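You operate a simulated robot arm through the tools that you are given. There is no shell and no other tool. Be economical: measure what you need, move in short steps, check, and stop when the job is done.

Carry out the task below with a simulated two-armed robot. There is one attempt and no reset: what you move stays moved.

JOB
Settle canister seven, lock it on the green base and lid it.
Fine: jolt key till the heap lies flat; hold the canister while you turn the clamp.

The check looks at the end state, three seconds after you hand in, the way a careful person would. Anything else that was tipped, shoved, dropped, spilled or broken makes it a failure. Lids that push on must go on centred and level and be pressed home; caps that screw on are set level and turned clockwise until they are tight.

ROBOT AND FRAMES
Two 7-joint arms with two-finger parallel grippers on one trunk, on a base that drives. Base frame: it is fixed to the floor where the robot stands at the start and does not move with it; the origin is under the middle of the robot, x ahead of it, y to its left, z up; the surface under the hand at the start is at about z = 0.78. Readings come in m, degrees, newtons and seconds.
The left shoulder is at the start at [0.06, 0.143, 0.926], the right one opposite. With the tool pointing down near the work surface each hand reaches from about 0.32 to 0.74 m from the robot's upright axis, wherever it stands, measured 20 degrees to its own side. Places, roughly: clamp of the green base [0.5, -0.2, 0.8]; jolt key [0.5, 0.2, 0.8]. Payload 1.57 kg a hand.
The TCP of each hand is the grasp point between the finger pads, 0.03 m short of the fingertips. In the tool frame z runs along the fingers and y along their closing line. The gripper opens to 0.11 m. The fingers are 0.024 m wide and 0.012 m thick; the gripper's body (0.048 by 0.112 m) begins 0.078 m behind the TCP.
Orientation is that of the tool frame in the base frame, as a unit quaternion [w, x, y, z]. With the fingers straight down and closing along the base's y, the tool's x points along the base's -x, its y along +y and its z along -z.

CONTROLS
- The arms move only by the tool send_rows. It takes "left_plan", "right_plan" or both (then of equal length, played together; a hand with none holds still); each is a list of rows, each a list of 7 numbers: the gripper command, from -1 (shut) to 1 (fully open), values between in proportion, then the shift along the tool's x, y, z in m, then the turn, a rotation vector about the tool's x, y, z in degrees. In form: [[jaw, x, y, z, wx, wy, wz], ...]. A call has 1 to 8 rows; each row shifts and turns the commanded pose from where the row before left it, along the tool's axes as they then stand. Rows are played at 5 a second. More than 0.05 m and 8.6 degrees between two rows, or a gripper value outside its range, and nothing of the call is played. Where a pose cannot be reached the arm comes as near as it can. A force on the tool above 40 N (or 10 N above the force at the start of the call, whichever is more), or a blocked arm, ends the call early, and 0.2 s more pass. The fingers move at their own pace (about 0.045 m/s each) and stop on an object; they squeeze with about 36 N. The grip force told is the motor's: it shows also when the fingers shut on nothing. Time passes only in rows, and 0.2 s behind the last, so rows that do not move let the fingers close. It gives the time, the measured TCP pose, the force on the tool (base axes), the opening and the grip force at its end, in the units of the frame above (readings bear some noise), with the torque about the TCP (base axes, N m) and any sound that the robot's microphone picked up, and new pictures: "show" is both (left out), scene, wrist or none (wrist: the cameras of the hands that moved).
- Cameras (640 x 400 px; columns grow to the right, rows downward): "scene" is now at [0.0448, 0.0019, 1.5386]; the picture's right is [-0.15, -0.99, 0.00], its down [-0.84, 0.13, -0.53] and it looks along [0.53, -0.08, -0.85] (base axes); focal length 288 px, centre (320, 200). "left" rides on the left gripper at [0.07, -0.016, -0.141] in its tool frame; the picture's right is [0.23, 0.97, 0.00], its down [-0.86, 0.20, -0.48] and it looks along [-0.47, 0.11, 0.88] (tool axes); focal length 222 px, centre (320, 200). "right" rides on the right gripper at [0.07, 0.016, -0.141] in its tool frame; the picture's right is [-0.23, 0.97, 0.00], its down [-0.86, -0.20, -0.48] and it looks along [-0.47, -0.11, 0.88] (tool axes); focal length 222 px, centre (320, 200). There is no depth. A picture from a camera that has moved, and an enlarged one, comes with that camera's place and axes in the base frame and with its lens. The place of the scene camera against the robot may be out by one fixed shift of up to 0.025 m in any direction.
- lift_body(by): slides the trunk up (or, below 0, down) by that many m; the arms and the scene camera ride with it, the base frame stays. It gives what a move gives, with no picture.
- drive_base(legs): drives the robot by 1 to 6 legs, each [ahead, left, turn to the left] in m, m and degrees, along the robot's own axes; the way and the turn of a leg run together, so that a leg with both is an arc; at most 1.5 m and 180 degrees a leg. The arms and the cameras ride along, it lands a little off, and it stops where it bumps. It gives what a move gives, and a new picture of the scene camera.
- aim_head(pan, tilt): turns the head with the scene camera to pan (to the left, within 86 degrees either way) and tilt (down, from -29 to 69), counted from straight ahead of the robot. It gives what a move gives, and a new picture of the scene camera.
- inspect(camera, box): a new picture of the part [left, top, right, bottom] of that camera's present view, enlarged. It takes no simulated time.
- hand_in(): hands the job in; it is judged then, once.

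Go step by step. Nothing tells you exact positions but the pictures and the camera data: compare them with the known pose of the tool, close in by small moves and look again before you grip or let go. The budget is 120 turns and 260 pictures, counting those below and the enlarged ones. Unless the task says otherwise, let go and move clear before handing in.

The tools are called as name(argument=value, ...) on one line, values as JSON. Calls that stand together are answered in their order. send_rows: Moves the arms, as the interface text tells. Its arguments: {"type":"object","properties":{"left_plan":{"type":"array","items":{"type":"array","items":{"type":"number"}}},"right_plan":{"type":"array","items":{"type":"array","items":{"type":"number"}}},"show":{"type":"string","enum":["both","scene","wrist","none"]}},"required":[]} The other tools are called the same way: lift_body (by) slides the trunk up or down; drive_base (legs) drives the base; aim_head (pan, tilt) turns the head that bears the scene camera; inspect (camera, box) takes an enlarged picture of a part of a camera's view; hand_in () hands the job in.

At the start:

```text
clock: 0.0
left_ee_pos: [0.4597, 0.218, 0.9998]
left_tool_rot: [0.0, 0.001, 1.0, 0.0]
left_wrist_force: [-0.3, 0.0, 0.2]
left_moment: [0.0, 0.04, 0.01]
left_gripper_width: 0.1099
left_grip_force: 0.0
right_ee_pos: [0.5192, -0.2506, 1.0001]
right_tool_rot: [0.0, 0.0, 1.0, 0.0]
right_wrist_force: [0.0, 0.0, 0.3]
right_moment: [0.01, -0.01, 0.03]
right_gripper_width: 0.11
right_grip_force: 0.1
trunk travel left (down, up): [-0.525, 0.065]
robot x, y, heading: [-0.001, -0.0015, 0.1]
head pan, tilt: [-8.8, 57.9]
```

scene: 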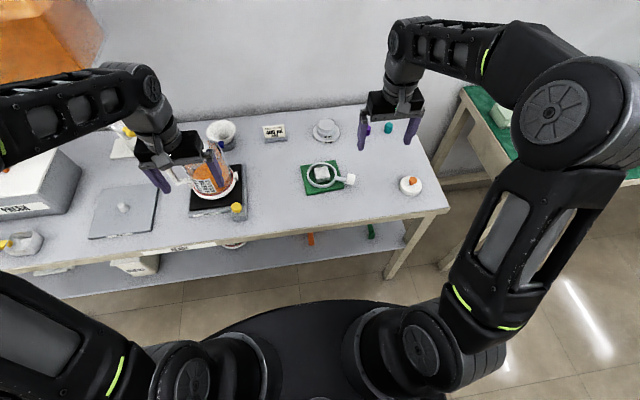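
right: 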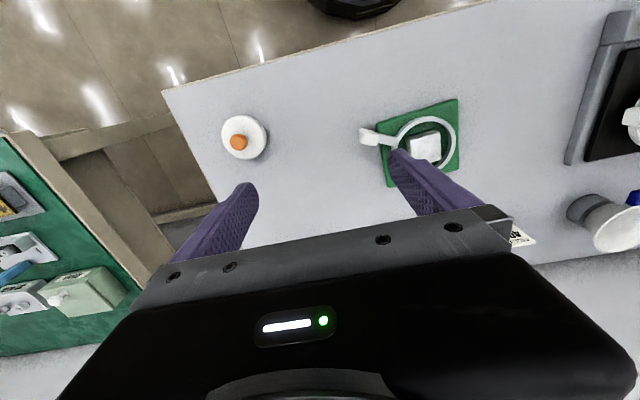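
left: 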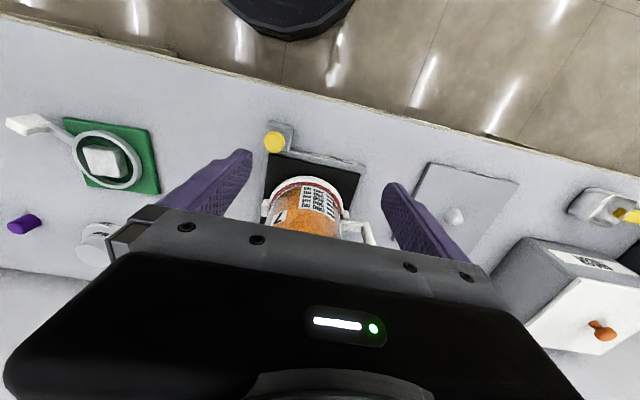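

I see a bench with an orange-filled canister on a dark jolt plate (yellow key), a green base with a clamp ring and a white block inside, and several lids. I'll enlarge the pictures before moving.

inspect(camera="scene", box=[80, 100, 280, 225])

inspect(camera="scene", box=[250, 100, 450, 225])

inspect(camera="left", box=[180, 80, 480, 268])

inspect(camera="right", box=[340, 80, 640, 268])

```text
3.20 times, centred on (180, 162) of scene
camera zoom: at [0.0448, 0.0019, 1.5386], right [-0.15, -0.99, 0.0], down [-0.84, 0.13, -0.53], along [0.53, -0.08, -0.85], focal length 921 px, centre (768, 320)
```

zoom: 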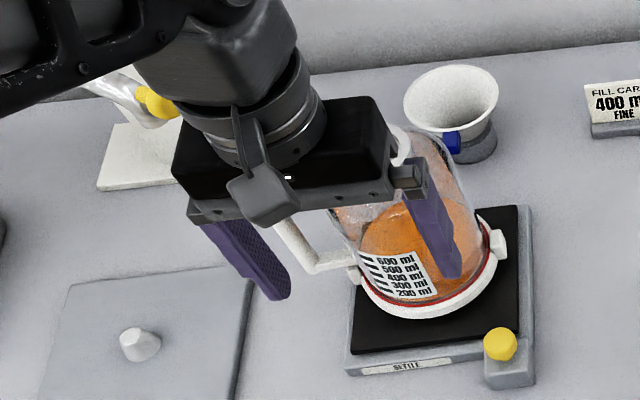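

```text
3.20 times, centred on (350, 162) of scene
camera zoom: at [0.0448, 0.0019, 1.5386], right [-0.15, -0.99, 0.0], down [-0.84, 0.13, -0.53], along [0.53, -0.08, -0.85], focal length 921 px, centre (224, 320)
```

zoom: 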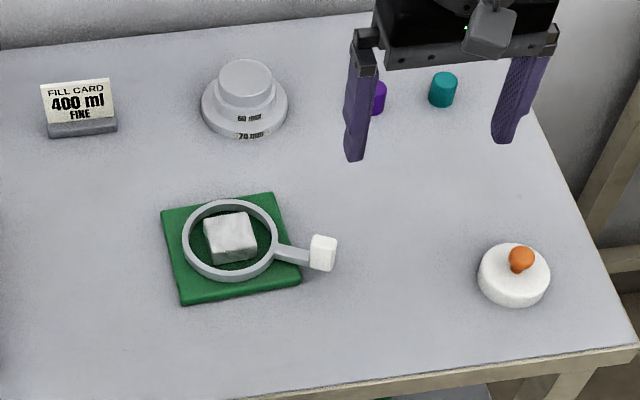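

```text
2.13 times, centred on (330, 174) of left
camera zoom: at [0.3904, 0.2022, 1.1414], right [-0.23, 0.97, 0.0], down [0.86, 0.2, 0.48], along [0.47, 0.11, -0.88], focal length 473 px, centre (299, 255)
```

zoom: 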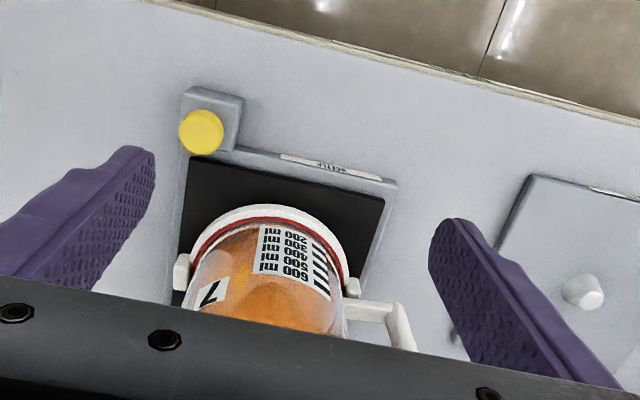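

```text
2.13 times, centred on (490, 174) of right
camera zoom: at [0.4499, -0.2343, 1.1412], right [0.23, 0.97, 0.0], down [0.86, -0.2, 0.48], along [0.47, -0.11, -0.88], focal length 473 px, centre (-42, 255)
```

zoom: 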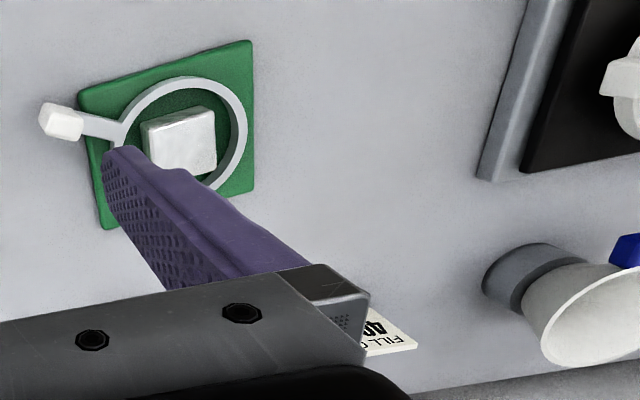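

The left hand hides the canister's top. I'll raise it and swing it aside to see the canister well.

send_rows(left_plan=[[1, 0, 0, -0.05, 0, 0, 0], [1, 0, 0, -0.05, 0, 0, 0], [1, 0.03, 0.04, 0, 0, 0, 0], [1, 0.03, 0.04, 0, 0, 0, 0], [1, 0.03, 0.04, 0, 0, 0, 0], [1, 0.0, 0.04, 0, 0, 0, 0]], right_plan=[[1, 0, 0, -0.05, 0, 0, 0], [1, 0, 0, -0.05, 0, 0, 0], [1, 0.03, -0.04, 0, 0, 0, 0], [1, 0.03, -0.04, 0, 0, 0, 0], [1, 0.03, -0.03, 0, 0, 0, 0], [1, 0.0, 0, 0, 0, 0, 0]], show="both")

inspect(camera="scene", box=[160, 90, 280, 225])

inspect(camera="scene", box=[280, 100, 440, 210])

```text
clock: 1.4
left_ee_pos: [0.3704, 0.3791, 1.0993]
left_tool_rot: [-0.001, 0.0, 1.0, 0.0]
left_wrist_force: [0.1, 0.0, -0.1]
left_moment: [-0.03, 0.01, 0.02]
left_gripper_width: 0.1101
left_grip_force: 0.0
right_ee_pos: [0.4324, -0.3556, 1.1003]
right_tool_rot: [-0.001, -0.001, 1.0, -0.001]
right_wrist_force: [-1.3, 0.0, 0.3]
right_moment: [0.0, -0.01, -0.01]
right_gripper_width: 0.1101
right_grip_force: 0.1
right hand out of reach, approached as far as the arm can: row 2
trunk travel left (down, up): [-0.525, 0.065]
robot x, y, heading: [0.0046, -0.0, 0.2]
head pan, tilt: [-8.8, 57.9]
camera scene: at [0.0462, 0.0032, 1.5385], right [-0.15, -0.99, 0.0], down [-0.84, 0.13, -0.53], along [0.52, -0.08, -0.85], focal length 288 px, centre (320, 200)
camera right: at [0.363, -0.341, 1.2417], right [0.23, 0.97, 0.0], down [0.86, -0.2, 0.48], along [0.47, -0.11, -0.88], focal length 222 px, centre (320, 200)
camera left: at [0.3011, 0.3636, 1.2408], right [-0.23, 0.97, 0.0], down [0.86, 0.2, 0.48], along [0.46, 0.11, -0.88], focal length 222 px, centre (320, 200)
```

scene: 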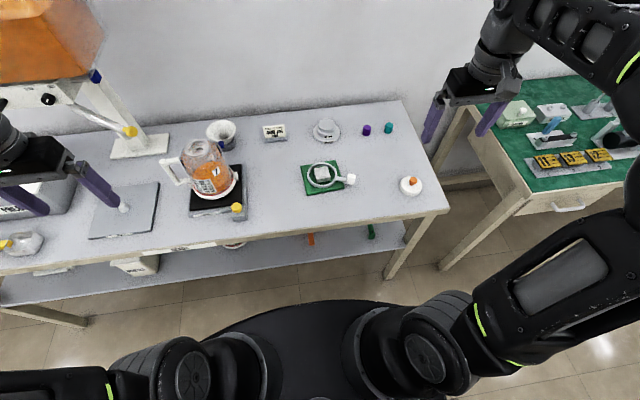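
right: 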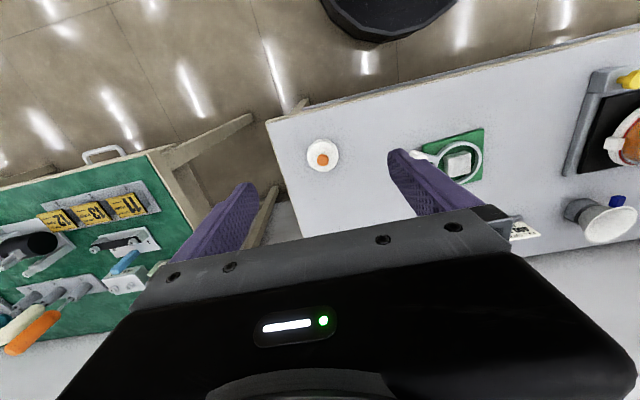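
left: 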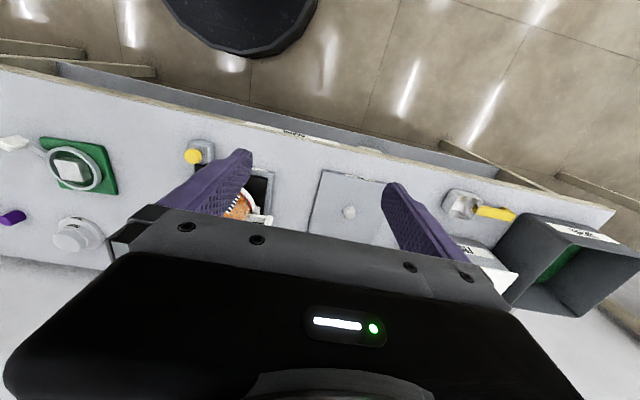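

```text
2.96 times, centred on (220, 158) of scene
camera zoom: at [0.0462, 0.0032, 1.5385], right [-0.15, -0.99, 0.0], down [-0.84, 0.13, -0.53], along [0.52, -0.08, -0.85], focal length 853 px, centre (616, 326)
```

zoom: 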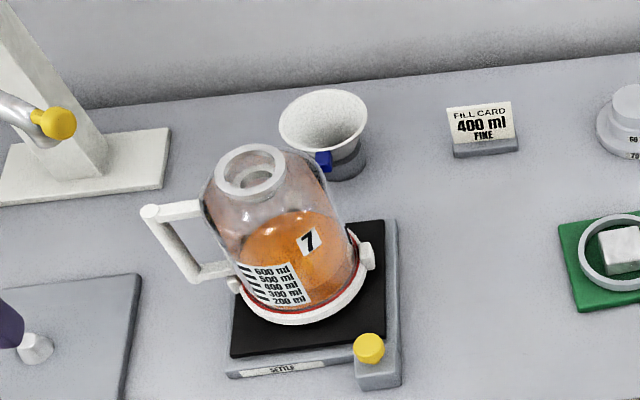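

```text
3.64 times, centred on (360, 155) of scene
camera zoom: at [0.0462, 0.0032, 1.5385], right [-0.15, -0.99, 0.0], down [-0.84, 0.13, -0.53], along [0.52, -0.08, -0.85], focal length 1047 px, centre (174, 364)
```

zoom: 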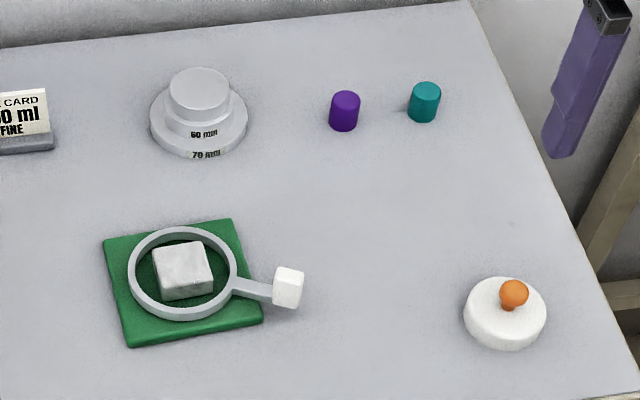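

I can now see canister 7 on the settling plate with its handle to the left. The green base is empty apart from a white block, and a white lid with an orange knob stands at the right. I'll look at the remaining objects and the surroundings.

aim_head(pan=25, tilt=45)

inspect(camera="scene", box=[320, 100, 640, 300])

inspect(camera="scene", box=[0, 100, 320, 300])

inspect(camera="left", box=[400, 150, 640, 300])

inspect(camera="right", box=[0, 130, 200, 360])

```text
clock: 2.4
left_ee_pos: [0.3682, 0.3775, 1.0996]
left_tool_rot: [0.0, 0.0, 1.0, 0.0]
left_wrist_force: [-0.6, -0.2, 0.0]
left_moment: [-0.03, -0.01, 0.03]
left_gripper_width: 0.1098
left_grip_force: 0.0
right_ee_pos: [0.4306, -0.3582, 1.1003]
right_tool_rot: [0.0, 0.001, 1.0, -0.001]
right_wrist_force: [0.3, 0.5, -0.1]
right_moment: [0.03, 0.02, -0.01]
right_gripper_width: 0.11
right_grip_force: 0.2
trunk travel left (down, up): [-0.525, 0.065]
robot x, y, heading: [-0.0017, 0.0056, -0.0]
head pan, tilt: [25.0, 45.0]
camera scene: at [0.0501, 0.0467, 1.5555], right [0.42, -0.91, 0.0], down [-0.64, -0.3, -0.71], along [0.64, 0.3, -0.71], focal length 288 px, centre (320, 200)
```

scene: 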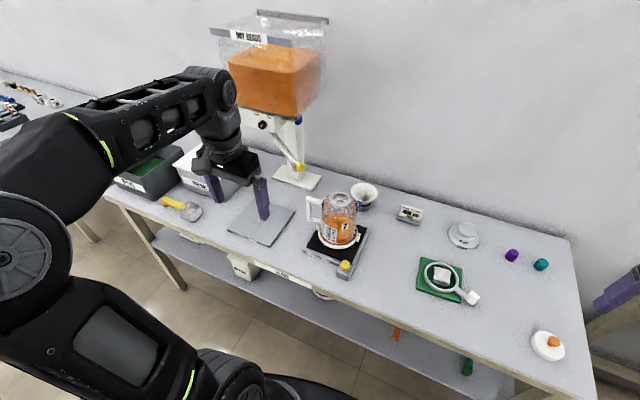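

```text
2.00 times, centred on (480, 200) of scene
camera zoom: at [0.0501, 0.0467, 1.5555], right [0.42, -0.91, 0.0], down [-0.64, -0.3, -0.71], along [0.64, 0.3, -0.71], focal length 576 px, centre (0, 200)
```

zoom: 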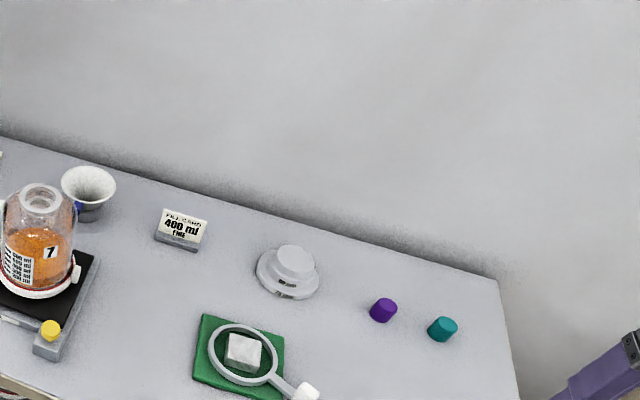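

```text
2.00 times, centred on (160, 200) of scene
camera zoom: at [0.0501, 0.0467, 1.5555], right [0.42, -0.91, 0.0], down [-0.64, -0.3, -0.71], along [0.64, 0.3, -0.71], focal length 576 px, centre (640, 200)
```

zoom: 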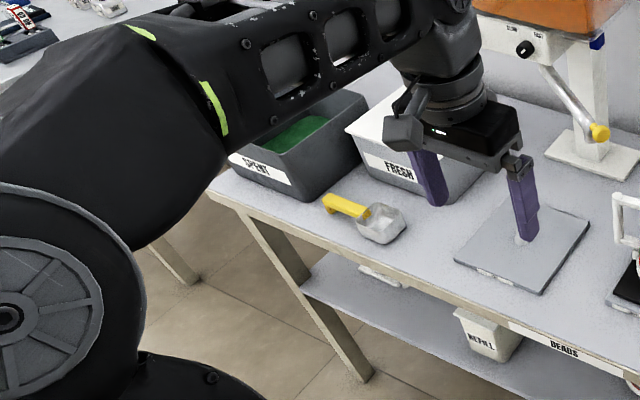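

```text
2.67 times, centred on (520, 225) of left
camera zoom: at [0.3, 0.3619, 1.2416], right [-0.23, 0.97, 0.0], down [0.86, 0.2, 0.48], along [0.47, 0.11, -0.88], focal length 592 px, centre (-213, 133)
```

zoom: 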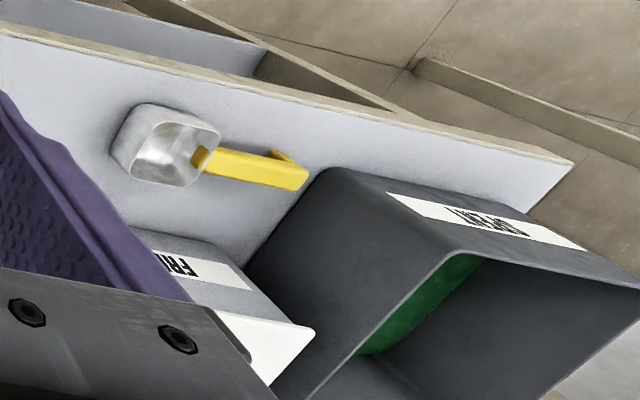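

```text
1.74 times, centred on (100, 245) of right
camera zoom: at [0.3619, -0.342, 1.2418], right [0.23, 0.97, 0.0], down [0.86, -0.2, 0.48], along [0.47, -0.11, -0.88], focal length 386 px, centre (703, 122)
```

zoom: 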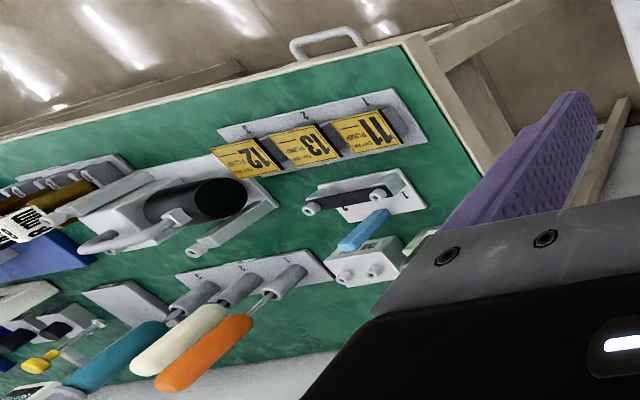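

The block lying in the clamp ring needs a closer look, so I'm bringing the right wrist camera over the green base.

send_rows(right_plan=[[1, -0.028, 0.036, 0.02, 0, 0, 0], [1, -0.028, 0.036, 0.02, 0, 0, 0], [1, -0.028, 0.036, 0.02, 0, 0, 0], [1, -0.028, 0.036, 0.02, 0, 0, 0], [1, -0.028, 0.036, 0.03, 0, 0, 0], [1, -0.028, 0.036, 0.03, 0, 0, 0]], show="wrist")

inspect(camera="right", box=[180, 0, 480, 190])

```text
refused: row 5 steps farther than a row can; nothing moved
```

```text
2.11 times, centred on (330, 95) of right
camera zoom: at [0.3619, -0.342, 1.2418], right [0.23, 0.97, 0.0], down [0.86, -0.2, 0.48], along [0.47, -0.11, -0.88], focal length 468 px, centre (299, 421)
```

zoom: 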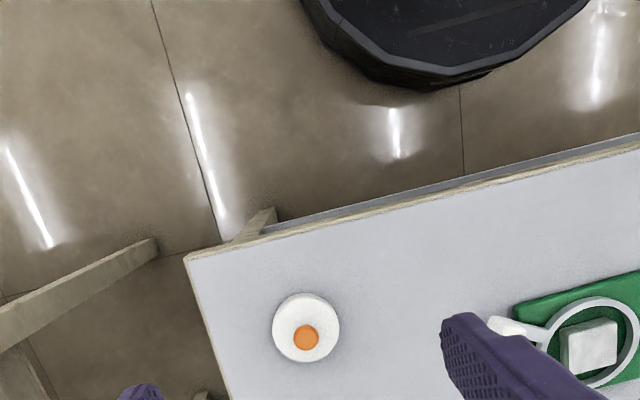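

send_rows(right_plan=[[1, -0.024, 0.031, 0.02, 0, 0, 0], [1, -0.024, 0.031, 0.02, 0, 0, 0], [1, -0.024, 0.031, 0.02, 0, 0, 0], [1, -0.024, 0.031, 0.02, 0, 0, 0], [1, -0.024, 0.031, 0.02, 0, 0, 0], [1, -0.024, 0.031, 0.02, 0, 0, 0], [1, -0.024, 0.031, 0.02, 0, 0, 0]], show="wrist")

inspect(camera="right", box=[180, 0, 480, 190])

aim_head(pan=0, tilt=50)

```text
clock: 4.0
left_ee_pos: [0.3701, 0.3788, 1.0997]
left_tool_rot: [0.0, 0.001, 1.0, 0.0]
left_wrist_force: [0.3, -0.1, -0.4]
left_moment: [-0.04, 0.0, 0.02]
left_gripper_width: 0.1102
left_grip_force: 0.0
right_ee_pos: [0.6018, -0.1451, 0.9596]
right_tool_rot: [-0.001, 0.0, 1.0, 0.001]
right_wrist_force: [-1.3, 0.4, -0.6]
right_moment: [-0.01, 0.0, 0.0]
right_gripper_width: 0.1097
right_grip_force: 0.2
trunk travel left (down, up): [-0.525, 0.065]
robot x, y, heading: [0.0, 0.0016, 0.1]
head pan, tilt: [25.0, 45.0]
camera right: at [0.5307, -0.1288, 1.1017], right [0.23, 0.97, 0.0], down [0.86, -0.2, 0.48], along [0.47, -0.11, -0.88], focal length 222 px, centre (320, 200)
```

right: 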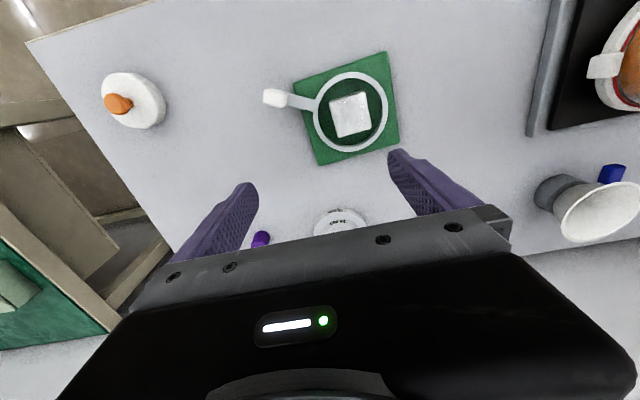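

```text
2.11 times, centred on (330, 95) of right
camera zoom: at [0.5307, -0.1288, 1.1017], right [0.23, 0.97, 0.0], down [0.86, -0.2, 0.48], along [0.47, -0.11, -0.88], focal length 468 px, centre (299, 421)
```

zoom: 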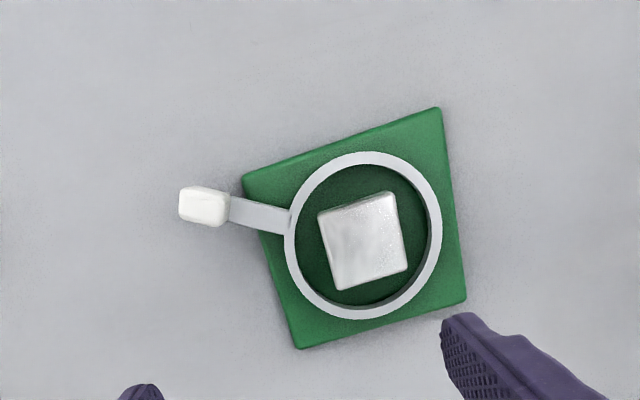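

```text
clock: 4.9
left_ee_pos: [0.3715, 0.3775, 1.1004]
left_tool_rot: [0.0, 0.0, 1.0, 0.0]
left_wrist_force: [0.0, -0.4, 0.2]
left_moment: [0.02, 0.03, 0.01]
left_gripper_width: 0.11
left_grip_force: 0.0
right_ee_pos: [0.5993, -0.1447, 0.9614]
right_tool_rot: [0.0, 0.0, 1.0, 0.0]
right_wrist_force: [-0.2, -0.2, -0.8]
right_moment: [-0.01, 0.02, 0.01]
right_gripper_width: 0.1101
right_grip_force: 0.1
trunk travel left (down, up): [-0.525, 0.065]
robot x, y, heading: [0.0039, 0.0016, 0.1]
head pan, tilt: [0.0, 50.0]
camera scene: at [0.0535, 0.0126, 1.5486], right [0.0, -1.0, 0.0], down [-0.77, 0.0, -0.64], along [0.64, 0.0, -0.77], focal length 288 px, centre (320, 200)
```

scene: 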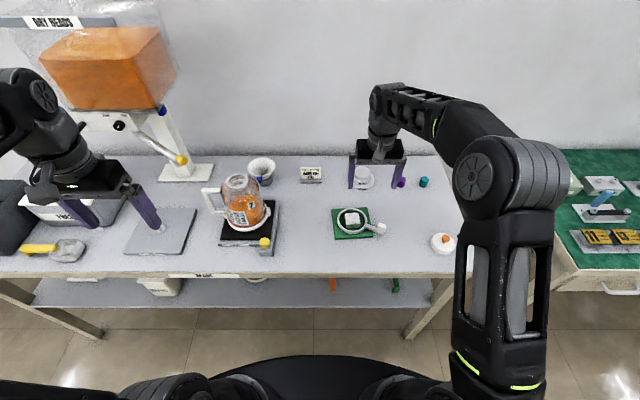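

The block sits centred and square in the ring, so it may be a fixed drive boss or a loose obstruction. I'll enlarge from the scene camera to judge it, along with the canister.

inspect(camera="scene", box=[325, 195, 397, 245])

inspect(camera="scene", box=[195, 165, 285, 255])

inspect(camera="scene", box=[130, 260, 410, 310])

```text
8.00 times, centred on (361, 220) of scene
camera zoom: at [0.0535, 0.0126, 1.5486], right [0.0, -1.0, 0.0], down [-0.77, 0.0, -0.64], along [0.64, 0.0, -0.77], focal length 2303 px, centre (-8, 40)
```

zoom: 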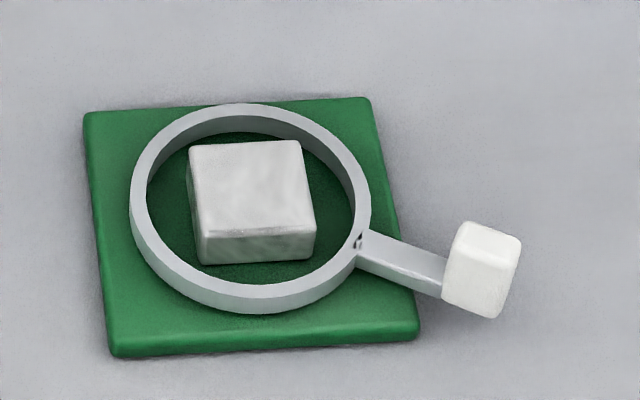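

```text
4.44 times, centred on (240, 210) of scene
camera zoom: at [0.0535, 0.0126, 1.5486], right [0.0, -1.0, 0.0], down [-0.77, 0.0, -0.64], along [0.64, 0.0, -0.77], focal length 1279 px, centre (676, 156)
```

zoom: 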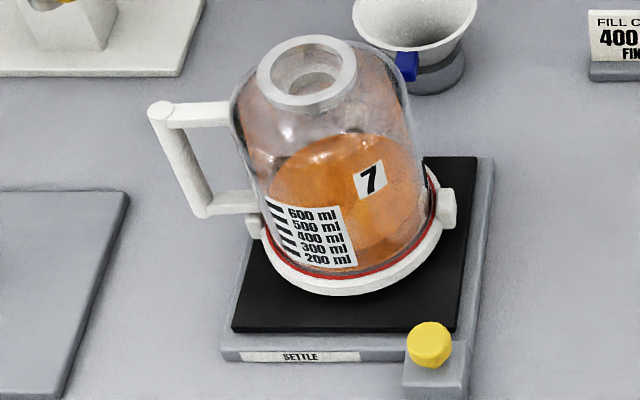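

```text
2.29 times, centred on (270, 285) of scene
camera zoom: at [0.0535, 0.0126, 1.5486], right [0.0, -1.0, 0.0], down [-0.77, 0.0, -0.64], along [0.64, 0.0, -0.77], focal length 658 px, centre (434, 6)
```

zoom: 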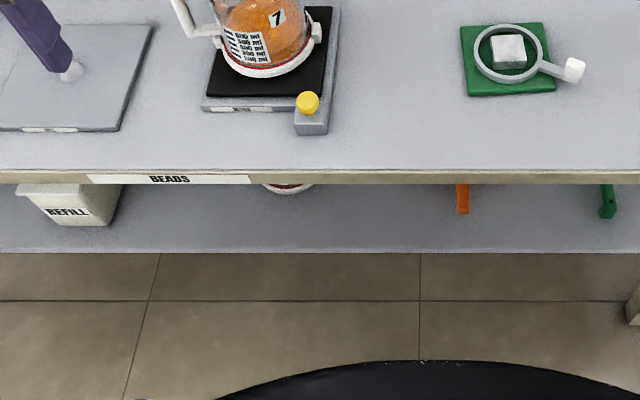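

The block looks like the base's own boss, being square and centred on the plate. The heap slants, so I'll jolt first, using the right hand closed and leaned back toward the robot to press the yellow key.

send_rows(right_plan=[[-1, 0.043, 0, 0, 0, -6.7, 0], [-1, 0.043, 0, 0, 0, -6.7, 0], [-1, 0.043, 0, 0, 0, -6.6, 0], [-1, 0, 0.05, 0, 0, 0, 0], [-1, 0, 0.05, 0, 0, 0, 0], [-1, 0, 0.05, 0, 0, 0, 0], [-1, 0, 0.05, 0, 0, 0, 0], [-1, 0, 0.05, 0, 0, 0, 0]], show="both")

```text
clock: 6.7
left_ee_pos: [0.3705, 0.3785, 1.0998]
left_tool_rot: [-0.001, 0.0, 1.0, -0.001]
left_wrist_force: [0.3, 0.4, 0.0]
left_moment: [-0.03, -0.01, 0.01]
left_gripper_width: 0.1099
left_grip_force: 0.0
right_ee_pos: [0.4733, 0.1078, 0.9421]
right_tool_rot: [0.173, 0.0, 0.985, -0.001]
right_wrist_force: [-0.4, 0.7, -0.5]
right_moment: [-0.02, -0.01, -0.01]
right_gripper_width: 0.0
right_grip_force: 20.8
trunk travel left (down, up): [-0.525, 0.065]
robot x, y, heading: [0.002, 0.0002, 0.1]
head pan, tilt: [0.0, 50.0]
camera scene: at [0.0537, 0.0139, 1.5486], right [0.0, -1.0, 0.0], down [-0.77, 0.0, -0.64], along [0.64, 0.0, -0.77], focal length 288 px, centre (320, 200)
camera right: at [0.3583, 0.124, 1.0508], right [0.21, 0.97, 0.08], down [0.64, -0.2, 0.74], along [0.74, -0.11, -0.67], focal length 222 px, centre (320, 200)
```

scene: 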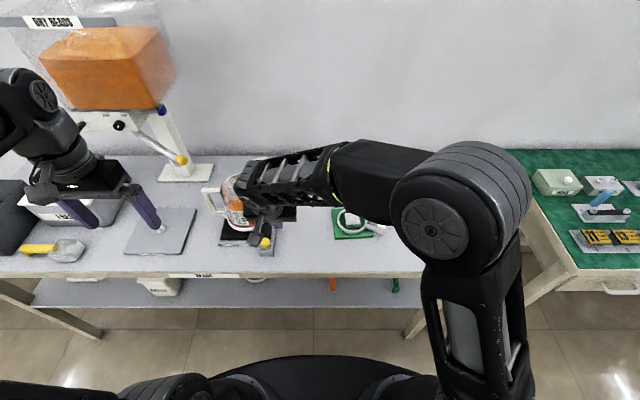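
right: 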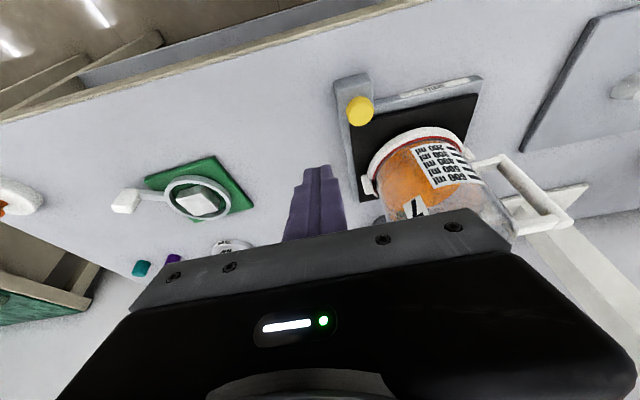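

The key sits at about (0.481, 0.158), top near z 0.83. I'm moving over it.

send_rows(right_plan=[[-1, 0, 0.025, 0, 0, 0, 0], [-1, 0, 0.025, 0, 0, 0, 0], [-1, 0.009, 0, 0.025, 0, 0, 0], [-1, 0.009, 0, 0.024, 0, 0, 0]], show="wrist")

inspect(camera="right", box=[200, 40, 520, 240])

inspect(camera="scene", box=[200, 170, 300, 260])

```text
clock: 7.7
left_ee_pos: [0.3701, 0.378, 1.0996]
left_tool_rot: [0.001, -0.001, 1.0, 0.0]
left_wrist_force: [-0.2, 0.0, 0.1]
left_moment: [-0.02, -0.01, 0.03]
left_gripper_width: 0.11
left_grip_force: 0.1
right_ee_pos: [0.4719, 0.1559, 0.8918]
right_tool_rot: [0.174, 0.0, 0.985, 0.0]
right_wrist_force: [-0.5, 0.5, 0.3]
right_moment: [0.01, 0.04, 0.0]
right_gripper_width: 0.0
right_grip_force: 21.7
trunk travel left (down, up): [-0.525, 0.065]
robot x, y, heading: [-0.0018, -0.0041, -0.2]
head pan, tilt: [0.0, 50.0]
camera right: at [0.3566, 0.1721, 1.0008], right [0.21, 0.97, 0.08], down [0.64, -0.2, 0.74], along [0.74, -0.11, -0.67], focal length 222 px, centre (320, 200)
```

right: 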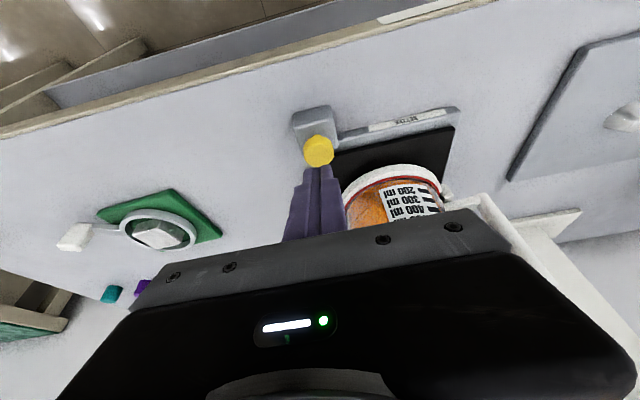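

```text
2.00 times, centred on (360, 140) of right
camera zoom: at [0.3566, 0.1721, 1.0008], right [0.21, 0.97, 0.08], down [0.64, -0.2, 0.74], along [0.74, -0.11, -0.67], focal length 444 px, centre (240, 320)
```

zoom: 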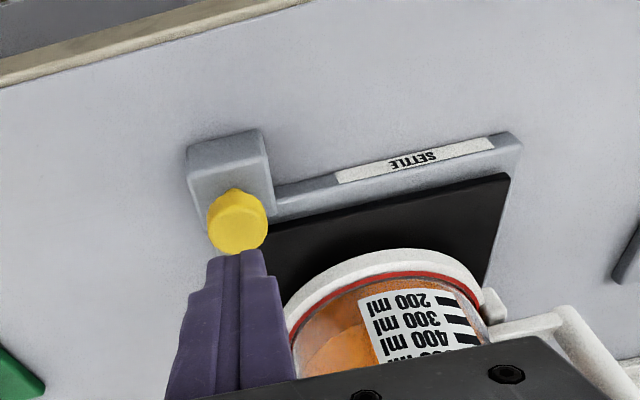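

```text
4.44 times, centred on (250, 215) of scene
camera zoom: at [0.0536, 0.013, 1.5487], right [0.0, -1.0, 0.0], down [-0.77, 0.0, -0.64], along [0.64, 0.0, -0.77], focal length 1279 px, centre (631, 133)
```

zoom: 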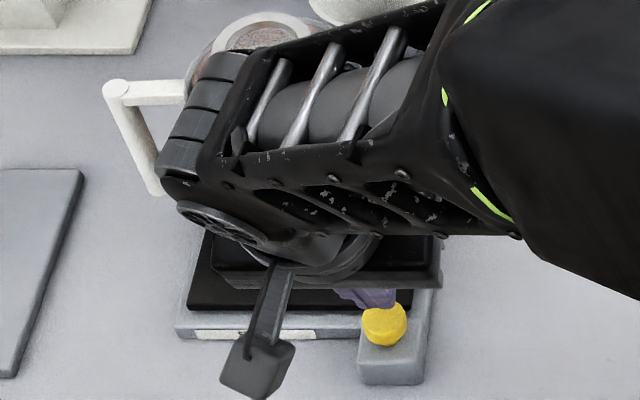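

The tip hangs just above the key. I'll go down gently, watching the force.

send_rows(right_plan=[[-1, 0.0051, 0, 0.0141, 0, 0, 0], [-1, 0.0034, 0, 0.0094, 0, 0, 0], [-1, 0.0017, 0, 0.0047, 0, 0, 0]], show="wrist")

inspect(camera="right", box=[200, 40, 520, 240])

```text
clock: 8.5
left_ee_pos: [0.3688, 0.3777, 1.0994]
left_tool_rot: [0.0, 0.0, 1.0, 0.0]
left_wrist_force: [0.2, -0.6, -0.3]
left_moment: [-0.02, 0.04, -0.01]
left_gripper_width: 0.11
left_grip_force: 0.1
right_ee_pos: [0.4709, 0.1565, 0.8634]
right_tool_rot: [0.173, 0.0, 0.985, 0.0]
right_wrist_force: [1.8, 0.1, 2.9]
right_moment: [0.01, 0.0, -0.01]
right_gripper_width: 0.0002
right_grip_force: 22.0
trunk travel left (down, up): [-0.525, 0.065]
robot x, y, heading: [0.0015, 0.0007, -0.1]
head pan, tilt: [0.0, 50.0]
heard: click
camera right: at [0.3565, 0.1721, 0.9721], right [0.21, 0.97, 0.08], down [0.64, -0.2, 0.74], along [0.74, -0.11, -0.67], focal length 222 px, centre (320, 200)
```

right: 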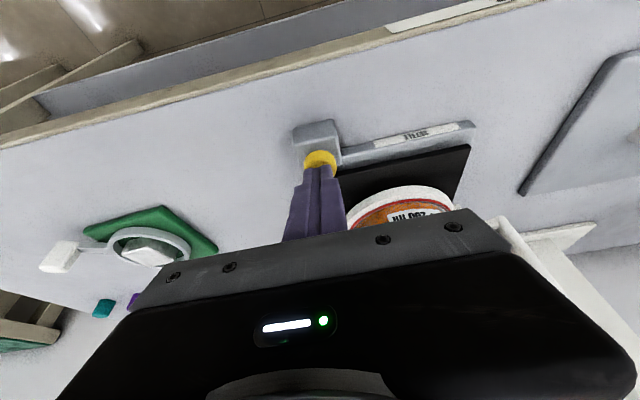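

```text
2.00 times, centred on (360, 140) of right
camera zoom: at [0.3565, 0.1721, 0.9721], right [0.21, 0.97, 0.08], down [0.64, -0.2, 0.74], along [0.74, -0.11, -0.67], focal length 444 px, centre (240, 320)
```

zoom: 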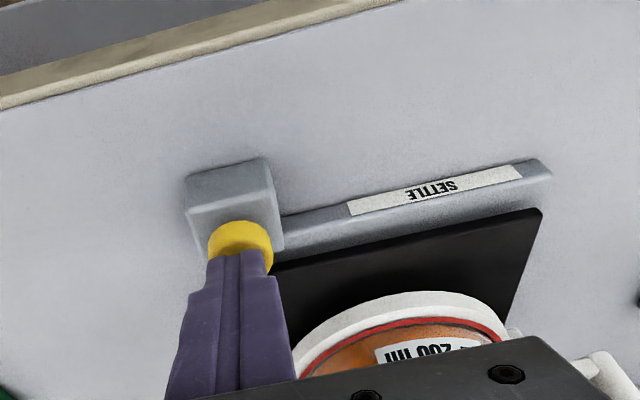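

A click was heard. I'll lift off and see what it did to the heap.

send_rows(right_plan=[[-1, -0.0051, 0, -0.0141, 0, 0, 0], [-1, -0.0051, 0, -0.0141, 0, 0, 0], [-1, -0.015, 0, -0.042, 0, 0, 0]], show="wrist")

inspect(camera="right", box=[300, 80, 540, 230])

```text
clock: 9.3
left_ee_pos: [0.3686, 0.3775, 1.0984]
left_tool_rot: [0.0, 0.0, 1.0, 0.0]
left_wrist_force: [0.1, -0.4, 0.3]
left_moment: [0.02, 0.01, -0.01]
left_gripper_width: 0.1098
left_grip_force: 0.0
right_ee_pos: [0.4699, 0.1569, 0.9384]
right_tool_rot: [0.173, 0.0, 0.985, 0.0]
right_wrist_force: [-0.1, 0.1, 0.9]
right_moment: [0.01, -0.05, -0.02]
right_gripper_width: 0.0001
right_grip_force: 21.8
trunk travel left (down, up): [-0.525, 0.065]
robot x, y, heading: [-0.0001, 0.0038, -0.0]
head pan, tilt: [0.0, 50.0]
camera right: at [0.3553, 0.1722, 1.0469], right [0.21, 0.97, 0.08], down [0.64, -0.2, 0.74], along [0.74, -0.11, -0.67], focal length 222 px, centre (320, 200)
```

right: 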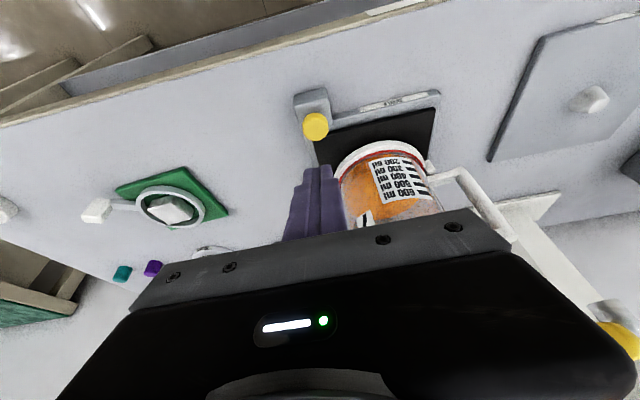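

```text
2.67 times, centred on (420, 155) of right
camera zoom: at [0.3553, 0.1722, 1.0469], right [0.21, 0.97, 0.08], down [0.64, -0.2, 0.74], along [0.74, -0.11, -0.67], focal length 592 px, centre (53, 320)
```

zoom: 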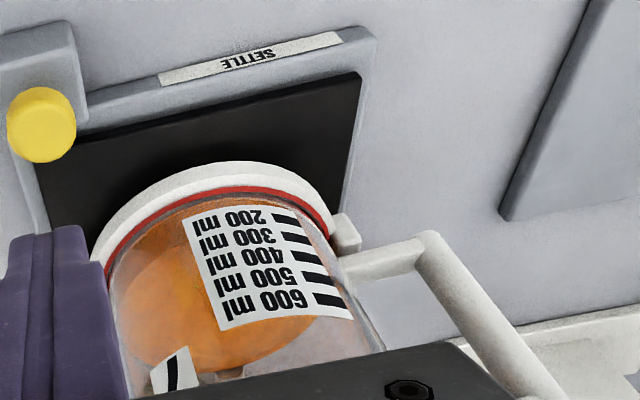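

The heap still slopes. I'll give three more presses.

send_rows(right_plan=[[-1, 0.0154, 0, 0.0423, 0, 0, 0], [-1, 0.0103, 0, 0.0282, 0, 0, 0], [-1, -0.0103, 0, -0.0282, 0, 0, 0], [-1, 0.0103, 0, 0.0282, 0, 0, 0], [-1, -0.0103, 0, -0.0282, 0, 0, 0], [-1, 0.0103, 0, 0.0282, 0, 0, 0], [-1, -0.0103, 0, -0.0282, 0, 0, 0], [-1, -0.0154, 0, -0.0423, 0, 0, 0]], show="none")

inspect(camera="right", box=[300, 80, 540, 230])

```text
clock: 11.1
left_ee_pos: [0.3688, 0.3786, 1.0996]
left_tool_rot: [0.0, -0.001, 1.0, 0.0]
left_wrist_force: [-0.2, 0.4, -0.7]
left_moment: [0.03, 0.02, 0.01]
left_gripper_width: 0.1098
left_grip_force: 0.1
right_ee_pos: [0.4678, 0.1568, 0.9389]
right_tool_rot: [0.172, 0.0, 0.985, 0.001]
right_wrist_force: [-1.0, 0.3, 0.2]
right_moment: [0.04, -0.01, -0.01]
right_gripper_width: 0.0
right_grip_force: 20.9
trunk travel left (down, up): [-0.525, 0.065]
robot x, y, heading: [0.0008, 0.0002, -0.2]
head pan, tilt: [0.0, 50.0]
```

```text
2.67 times, centred on (420, 155) of right
camera zoom: at [0.3553, 0.1727, 1.0469], right [0.21, 0.97, 0.08], down [0.64, -0.2, 0.74], along [0.74, -0.11, -0.67], focal length 592 px, centre (53, 320)
```

zoom: 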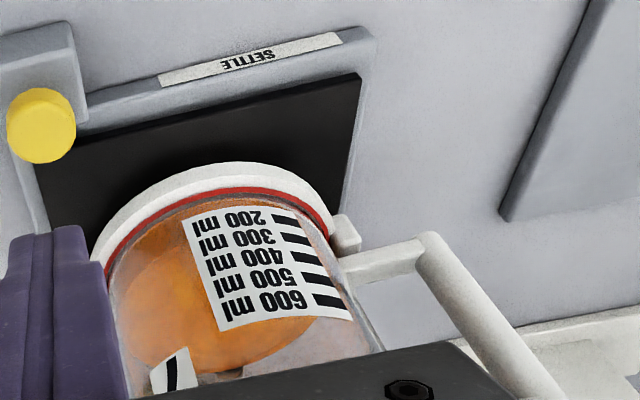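

No clicks this time, so the strokes were too quick. I'll press with a dwell and a little deeper.

send_rows(right_plan=[[-1, 0.0154, 0, 0.0423, 0, 0, 0], [-1, 0.0113, 0, 0.031, 0, 0, 0], [-1, 0, 0, 0, 0, 0, 0], [-1, 0, 0, 0, 0, 0, 0], [-1, -0.0113, 0, -0.031, 0, 0, 0], [-1, 0.0113, 0, 0.031, 0, 0, 0], [-1, 0, 0, 0, 0, 0, 0], [-1, 0, 0, 0, 0, 0, 0]], show="none")

send_rows(right_plan=[[-1, -0.0113, 0, -0.031, 0, 0, 0], [-1, -0.0154, 0, -0.0423, 0, 0, 0]], show="none")

inspect(camera="right", box=[300, 80, 540, 230])

```text
clock: 12.9
left_ee_pos: [0.3701, 0.3778, 1.1003]
left_tool_rot: [0.0, 0.001, 1.0, 0.001]
left_wrist_force: [0.3, 0.8, 0.6]
left_moment: [-0.02, 0.02, 0.01]
left_gripper_width: 0.1101
left_grip_force: 0.0
right_ee_pos: [0.4683, 0.1571, 0.8596]
right_tool_rot: [0.174, -0.001, 0.985, 0.001]
right_wrist_force: [1.4, -0.9, 6.8]
right_moment: [0.0, -0.04, -0.04]
right_gripper_width: 0.0003
right_grip_force: 21.5
trunk travel left (down, up): [-0.525, 0.065]
robot x, y, heading: [-0.0013, -0.0015, 0.1]
head pan, tilt: [0.0, 50.0]
heard: click, click
```

```text
clock: 13.5
left_ee_pos: [0.3698, 0.3775, 1.0996]
left_tool_rot: [0.0, 0.0, 1.0, 0.0]
left_wrist_force: [-1.1, -0.3, 0.0]
left_moment: [0.02, 0.04, 0.0]
left_gripper_width: 0.1099
left_grip_force: 0.1
right_ee_pos: [0.4684, 0.1576, 0.9369]
right_tool_rot: [0.174, 0.0, 0.985, 0.0]
right_wrist_force: [0.3, -0.1, 0.0]
right_moment: [-0.01, 0.01, 0.01]
right_gripper_width: 0.0
right_grip_force: 20.9
trunk travel left (down, up): [-0.525, 0.065]
robot x, y, heading: [0.0008, -0.0007, 0.1]
head pan, tilt: [0.0, 50.0]
```

```text
2.67 times, centred on (420, 155) of right
camera zoom: at [0.3545, 0.1731, 1.0458], right [0.21, 0.97, 0.08], down [0.64, -0.2, 0.74], along [0.74, -0.11, -0.67], focal length 592 px, centre (53, 320)
```

zoom: 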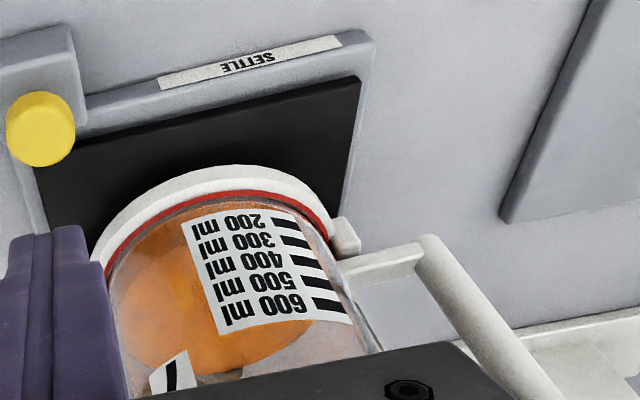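

Clicks are registered when I dwell. I'll press several more times before checking the heap.

send_rows(right_plan=[[-1, 0.0154, 0, 0.0423, 0, 0, 0], [-1, 0.0113, 0, 0.031, 0, 0, 0], [-1, 0, 0, 0, 0, 0, 0], [-1, -0.0113, 0, -0.031, 0, 0, 0], [-1, 0.0113, 0, 0.031, 0, 0, 0], [-1, 0, 0, 0, 0, 0, 0], [-1, -0.0113, 0, -0.031, 0, 0, 0], [-1, -0.0154, 0, -0.0423, 0, 0, 0]], show="none")

send_rows(right_plan=[[-1, 0, -0.05, 0, 0, 0, 0], [-1, 0, -0.05, 0, 0, 0, 0], [-1, 0, -0.05, 0, 0, 0, 0], [-1, 0, -0.05, 0, 0, 0, 0]], show="none")

inspect(camera="scene", box=[195, 165, 285, 255])

```text
clock: 15.3
left_ee_pos: [0.3696, 0.3788, 1.0991]
left_tool_rot: [0.0, -0.001, 1.0, 0.0]
left_wrist_force: [-0.3, 1.0, 0.3]
left_moment: [0.0, -0.01, -0.01]
left_gripper_width: 0.11
left_grip_force: 0.0
right_ee_pos: [0.4702, 0.1583, 0.9363]
right_tool_rot: [0.174, 0.0, 0.985, 0.0]
right_wrist_force: [-0.4, 0.0, -0.2]
right_moment: [0.02, -0.01, 0.0]
right_gripper_width: 0.0001
right_grip_force: 21.3
trunk travel left (down, up): [-0.525, 0.065]
robot x, y, heading: [-0.0046, 0.0006, 0.1]
head pan, tilt: [0.0, 50.0]
heard: click, click
```

```text
clock: 16.3
left_ee_pos: [0.3695, 0.3778, 1.0999]
left_tool_rot: [0.0, 0.0, 1.0, 0.0]
left_wrist_force: [0.2, -0.4, 0.1]
left_moment: [0.05, 0.02, 0.01]
left_gripper_width: 0.1102
left_grip_force: 0.0
right_ee_pos: [0.4691, -0.0401, 0.9359]
right_tool_rot: [0.174, 0.001, 0.985, 0.0]
right_wrist_force: [-0.1, -0.6, 0.1]
right_moment: [0.02, 0.02, 0.0]
right_gripper_width: 0.0003
right_grip_force: 21.2
trunk travel left (down, up): [-0.525, 0.065]
robot x, y, heading: [-0.0015, -0.0007, -0.1]
head pan, tilt: [0.0, 50.0]
```

```text
4.44 times, centred on (240, 210) of scene
camera zoom: at [0.0534, 0.0117, 1.5486], right [0.0, -1.0, 0.0], down [-0.77, 0.0, -0.64], along [0.64, 0.0, -0.77], focal length 1279 px, centre (676, 156)
```

zoom: 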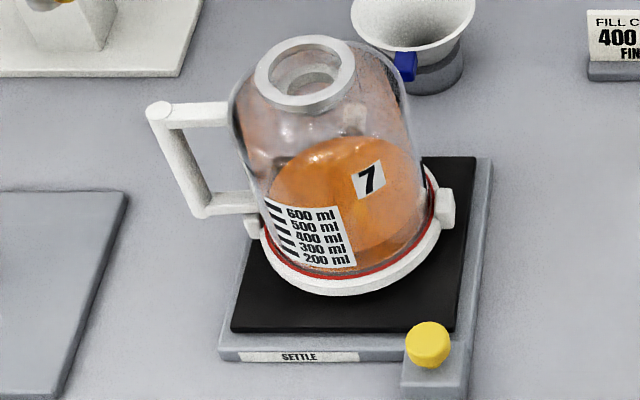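

Five clicks so far, and the surface is hard to judge from above. I'll tilt the right hand to look at the canister almost horizontally from the front.

send_rows(right_plan=[[-1, 0.01, 0.042, -0.006, 0, -8, 0], [-1, 0.009, 0.042, -0.007, 0, -8, 0], [-1, 0.008, 0.042, -0.008, 0, -8, 0], [-1, 0.007, 0.042, -0.009, 0, -8, 0], [-1, 0.006, 0.042, -0.01, 0, -8, 0]], show="wrist")

inspect(camera="right", box=[220, 60, 460, 210])

```text
clock: 17.4
left_ee_pos: [0.3674, 0.3787, 1.1002]
left_tool_rot: [0.0, 0.001, 1.0, 0.0]
left_wrist_force: [-0.3, -0.2, 1.1]
left_moment: [-0.04, -0.06, -0.03]
left_gripper_width: 0.11
left_grip_force: 0.1
right_ee_pos: [0.4625, 0.0898, 0.9704]
right_tool_rot: [0.37, 0.142, 0.915, 0.078]
right_wrist_force: [-0.6, 0.5, 0.5]
right_moment: [0.02, -0.03, 0.02]
right_gripper_width: 0.0
right_grip_force: 22.1
trunk travel left (down, up): [-0.525, 0.065]
robot x, y, heading: [-0.0018, 0.0008, 0.1]
head pan, tilt: [0.0, 50.0]
stopped in row 5 (right hand): the arm was blocked; the commanded pose is now the measured one
camera right: at [0.3188, 0.1214, 1.0297], right [0.35, 0.85, 0.39], down [0.21, -0.48, 0.85], along [0.91, -0.22, -0.35], focal length 222 px, centre (320, 200)
```

right: 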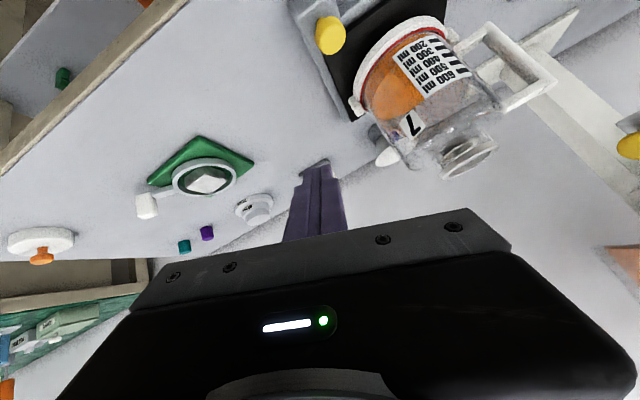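

```text
2.67 times, centred on (340, 135) of right
camera zoom: at [0.3188, 0.1214, 1.0297], right [0.35, 0.85, 0.39], down [0.21, -0.48, 0.85], along [0.91, -0.22, -0.35], focal length 592 px, centre (267, 373)
```

zoom: 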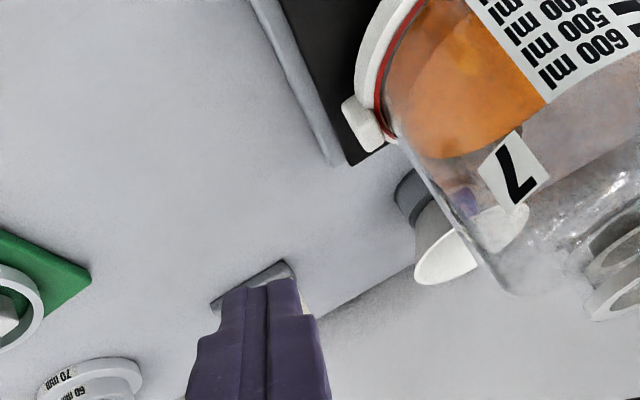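

inspect(camera="right", box=[330, 0, 570, 190])

```text
2.11 times, centred on (450, 95) of right
camera zoom: at [0.3188, 0.1214, 1.0297], right [0.35, 0.85, 0.39], down [0.21, -0.48, 0.85], along [0.91, -0.22, -0.35], focal length 468 px, centre (46, 421)
```

zoom: 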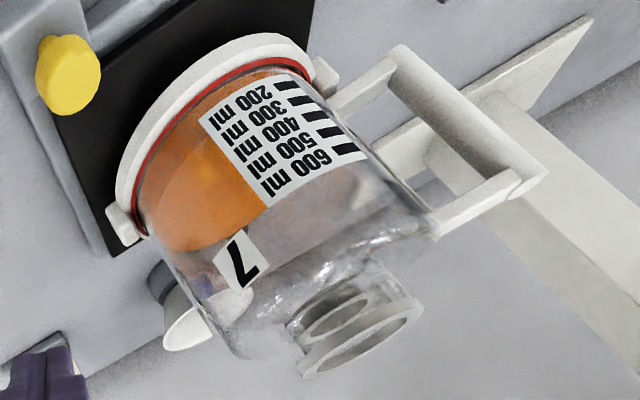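

It still slopes toward the back. I'll return to the pressing pose and keep jolting.

send_rows(right_plan=[[-1, 0, 0, 0, 1.5, 5.95, -4.45], [-1, 0, 0, 0, 1.5, 5.95, -4.45], [-1, 0, 0, 0, 1.5, 5.95, -4.45], [-1, 0, 0, 0, 1.5, 5.95, -4.45], [-1, 0.004, 0.035, 0.015, 0, 0, 0], [-1, 0, 0.033, 0.015, 0, 0, 0]], show="none")

```text
clock: 18.8
left_ee_pos: [0.369, 0.3785, 1.0991]
left_tool_rot: [0.001, 0.0, 1.0, 0.0]
left_wrist_force: [0.0, 0.2, -0.2]
left_moment: [-0.01, -0.01, 0.02]
left_gripper_width: 0.1097
left_grip_force: 0.0
right_ee_pos: [0.4699, 0.1555, 0.9397]
right_tool_rot: [0.175, 0.0, 0.985, 0.0]
right_wrist_force: [1.3, 0.1, 0.9]
right_moment: [-0.03, 0.03, 0.01]
right_gripper_width: 0.0
right_grip_force: 21.5
trunk travel left (down, up): [-0.525, 0.065]
robot x, y, heading: [-0.0011, -0.0017, -0.1]
head pan, tilt: [0.0, 50.0]
```

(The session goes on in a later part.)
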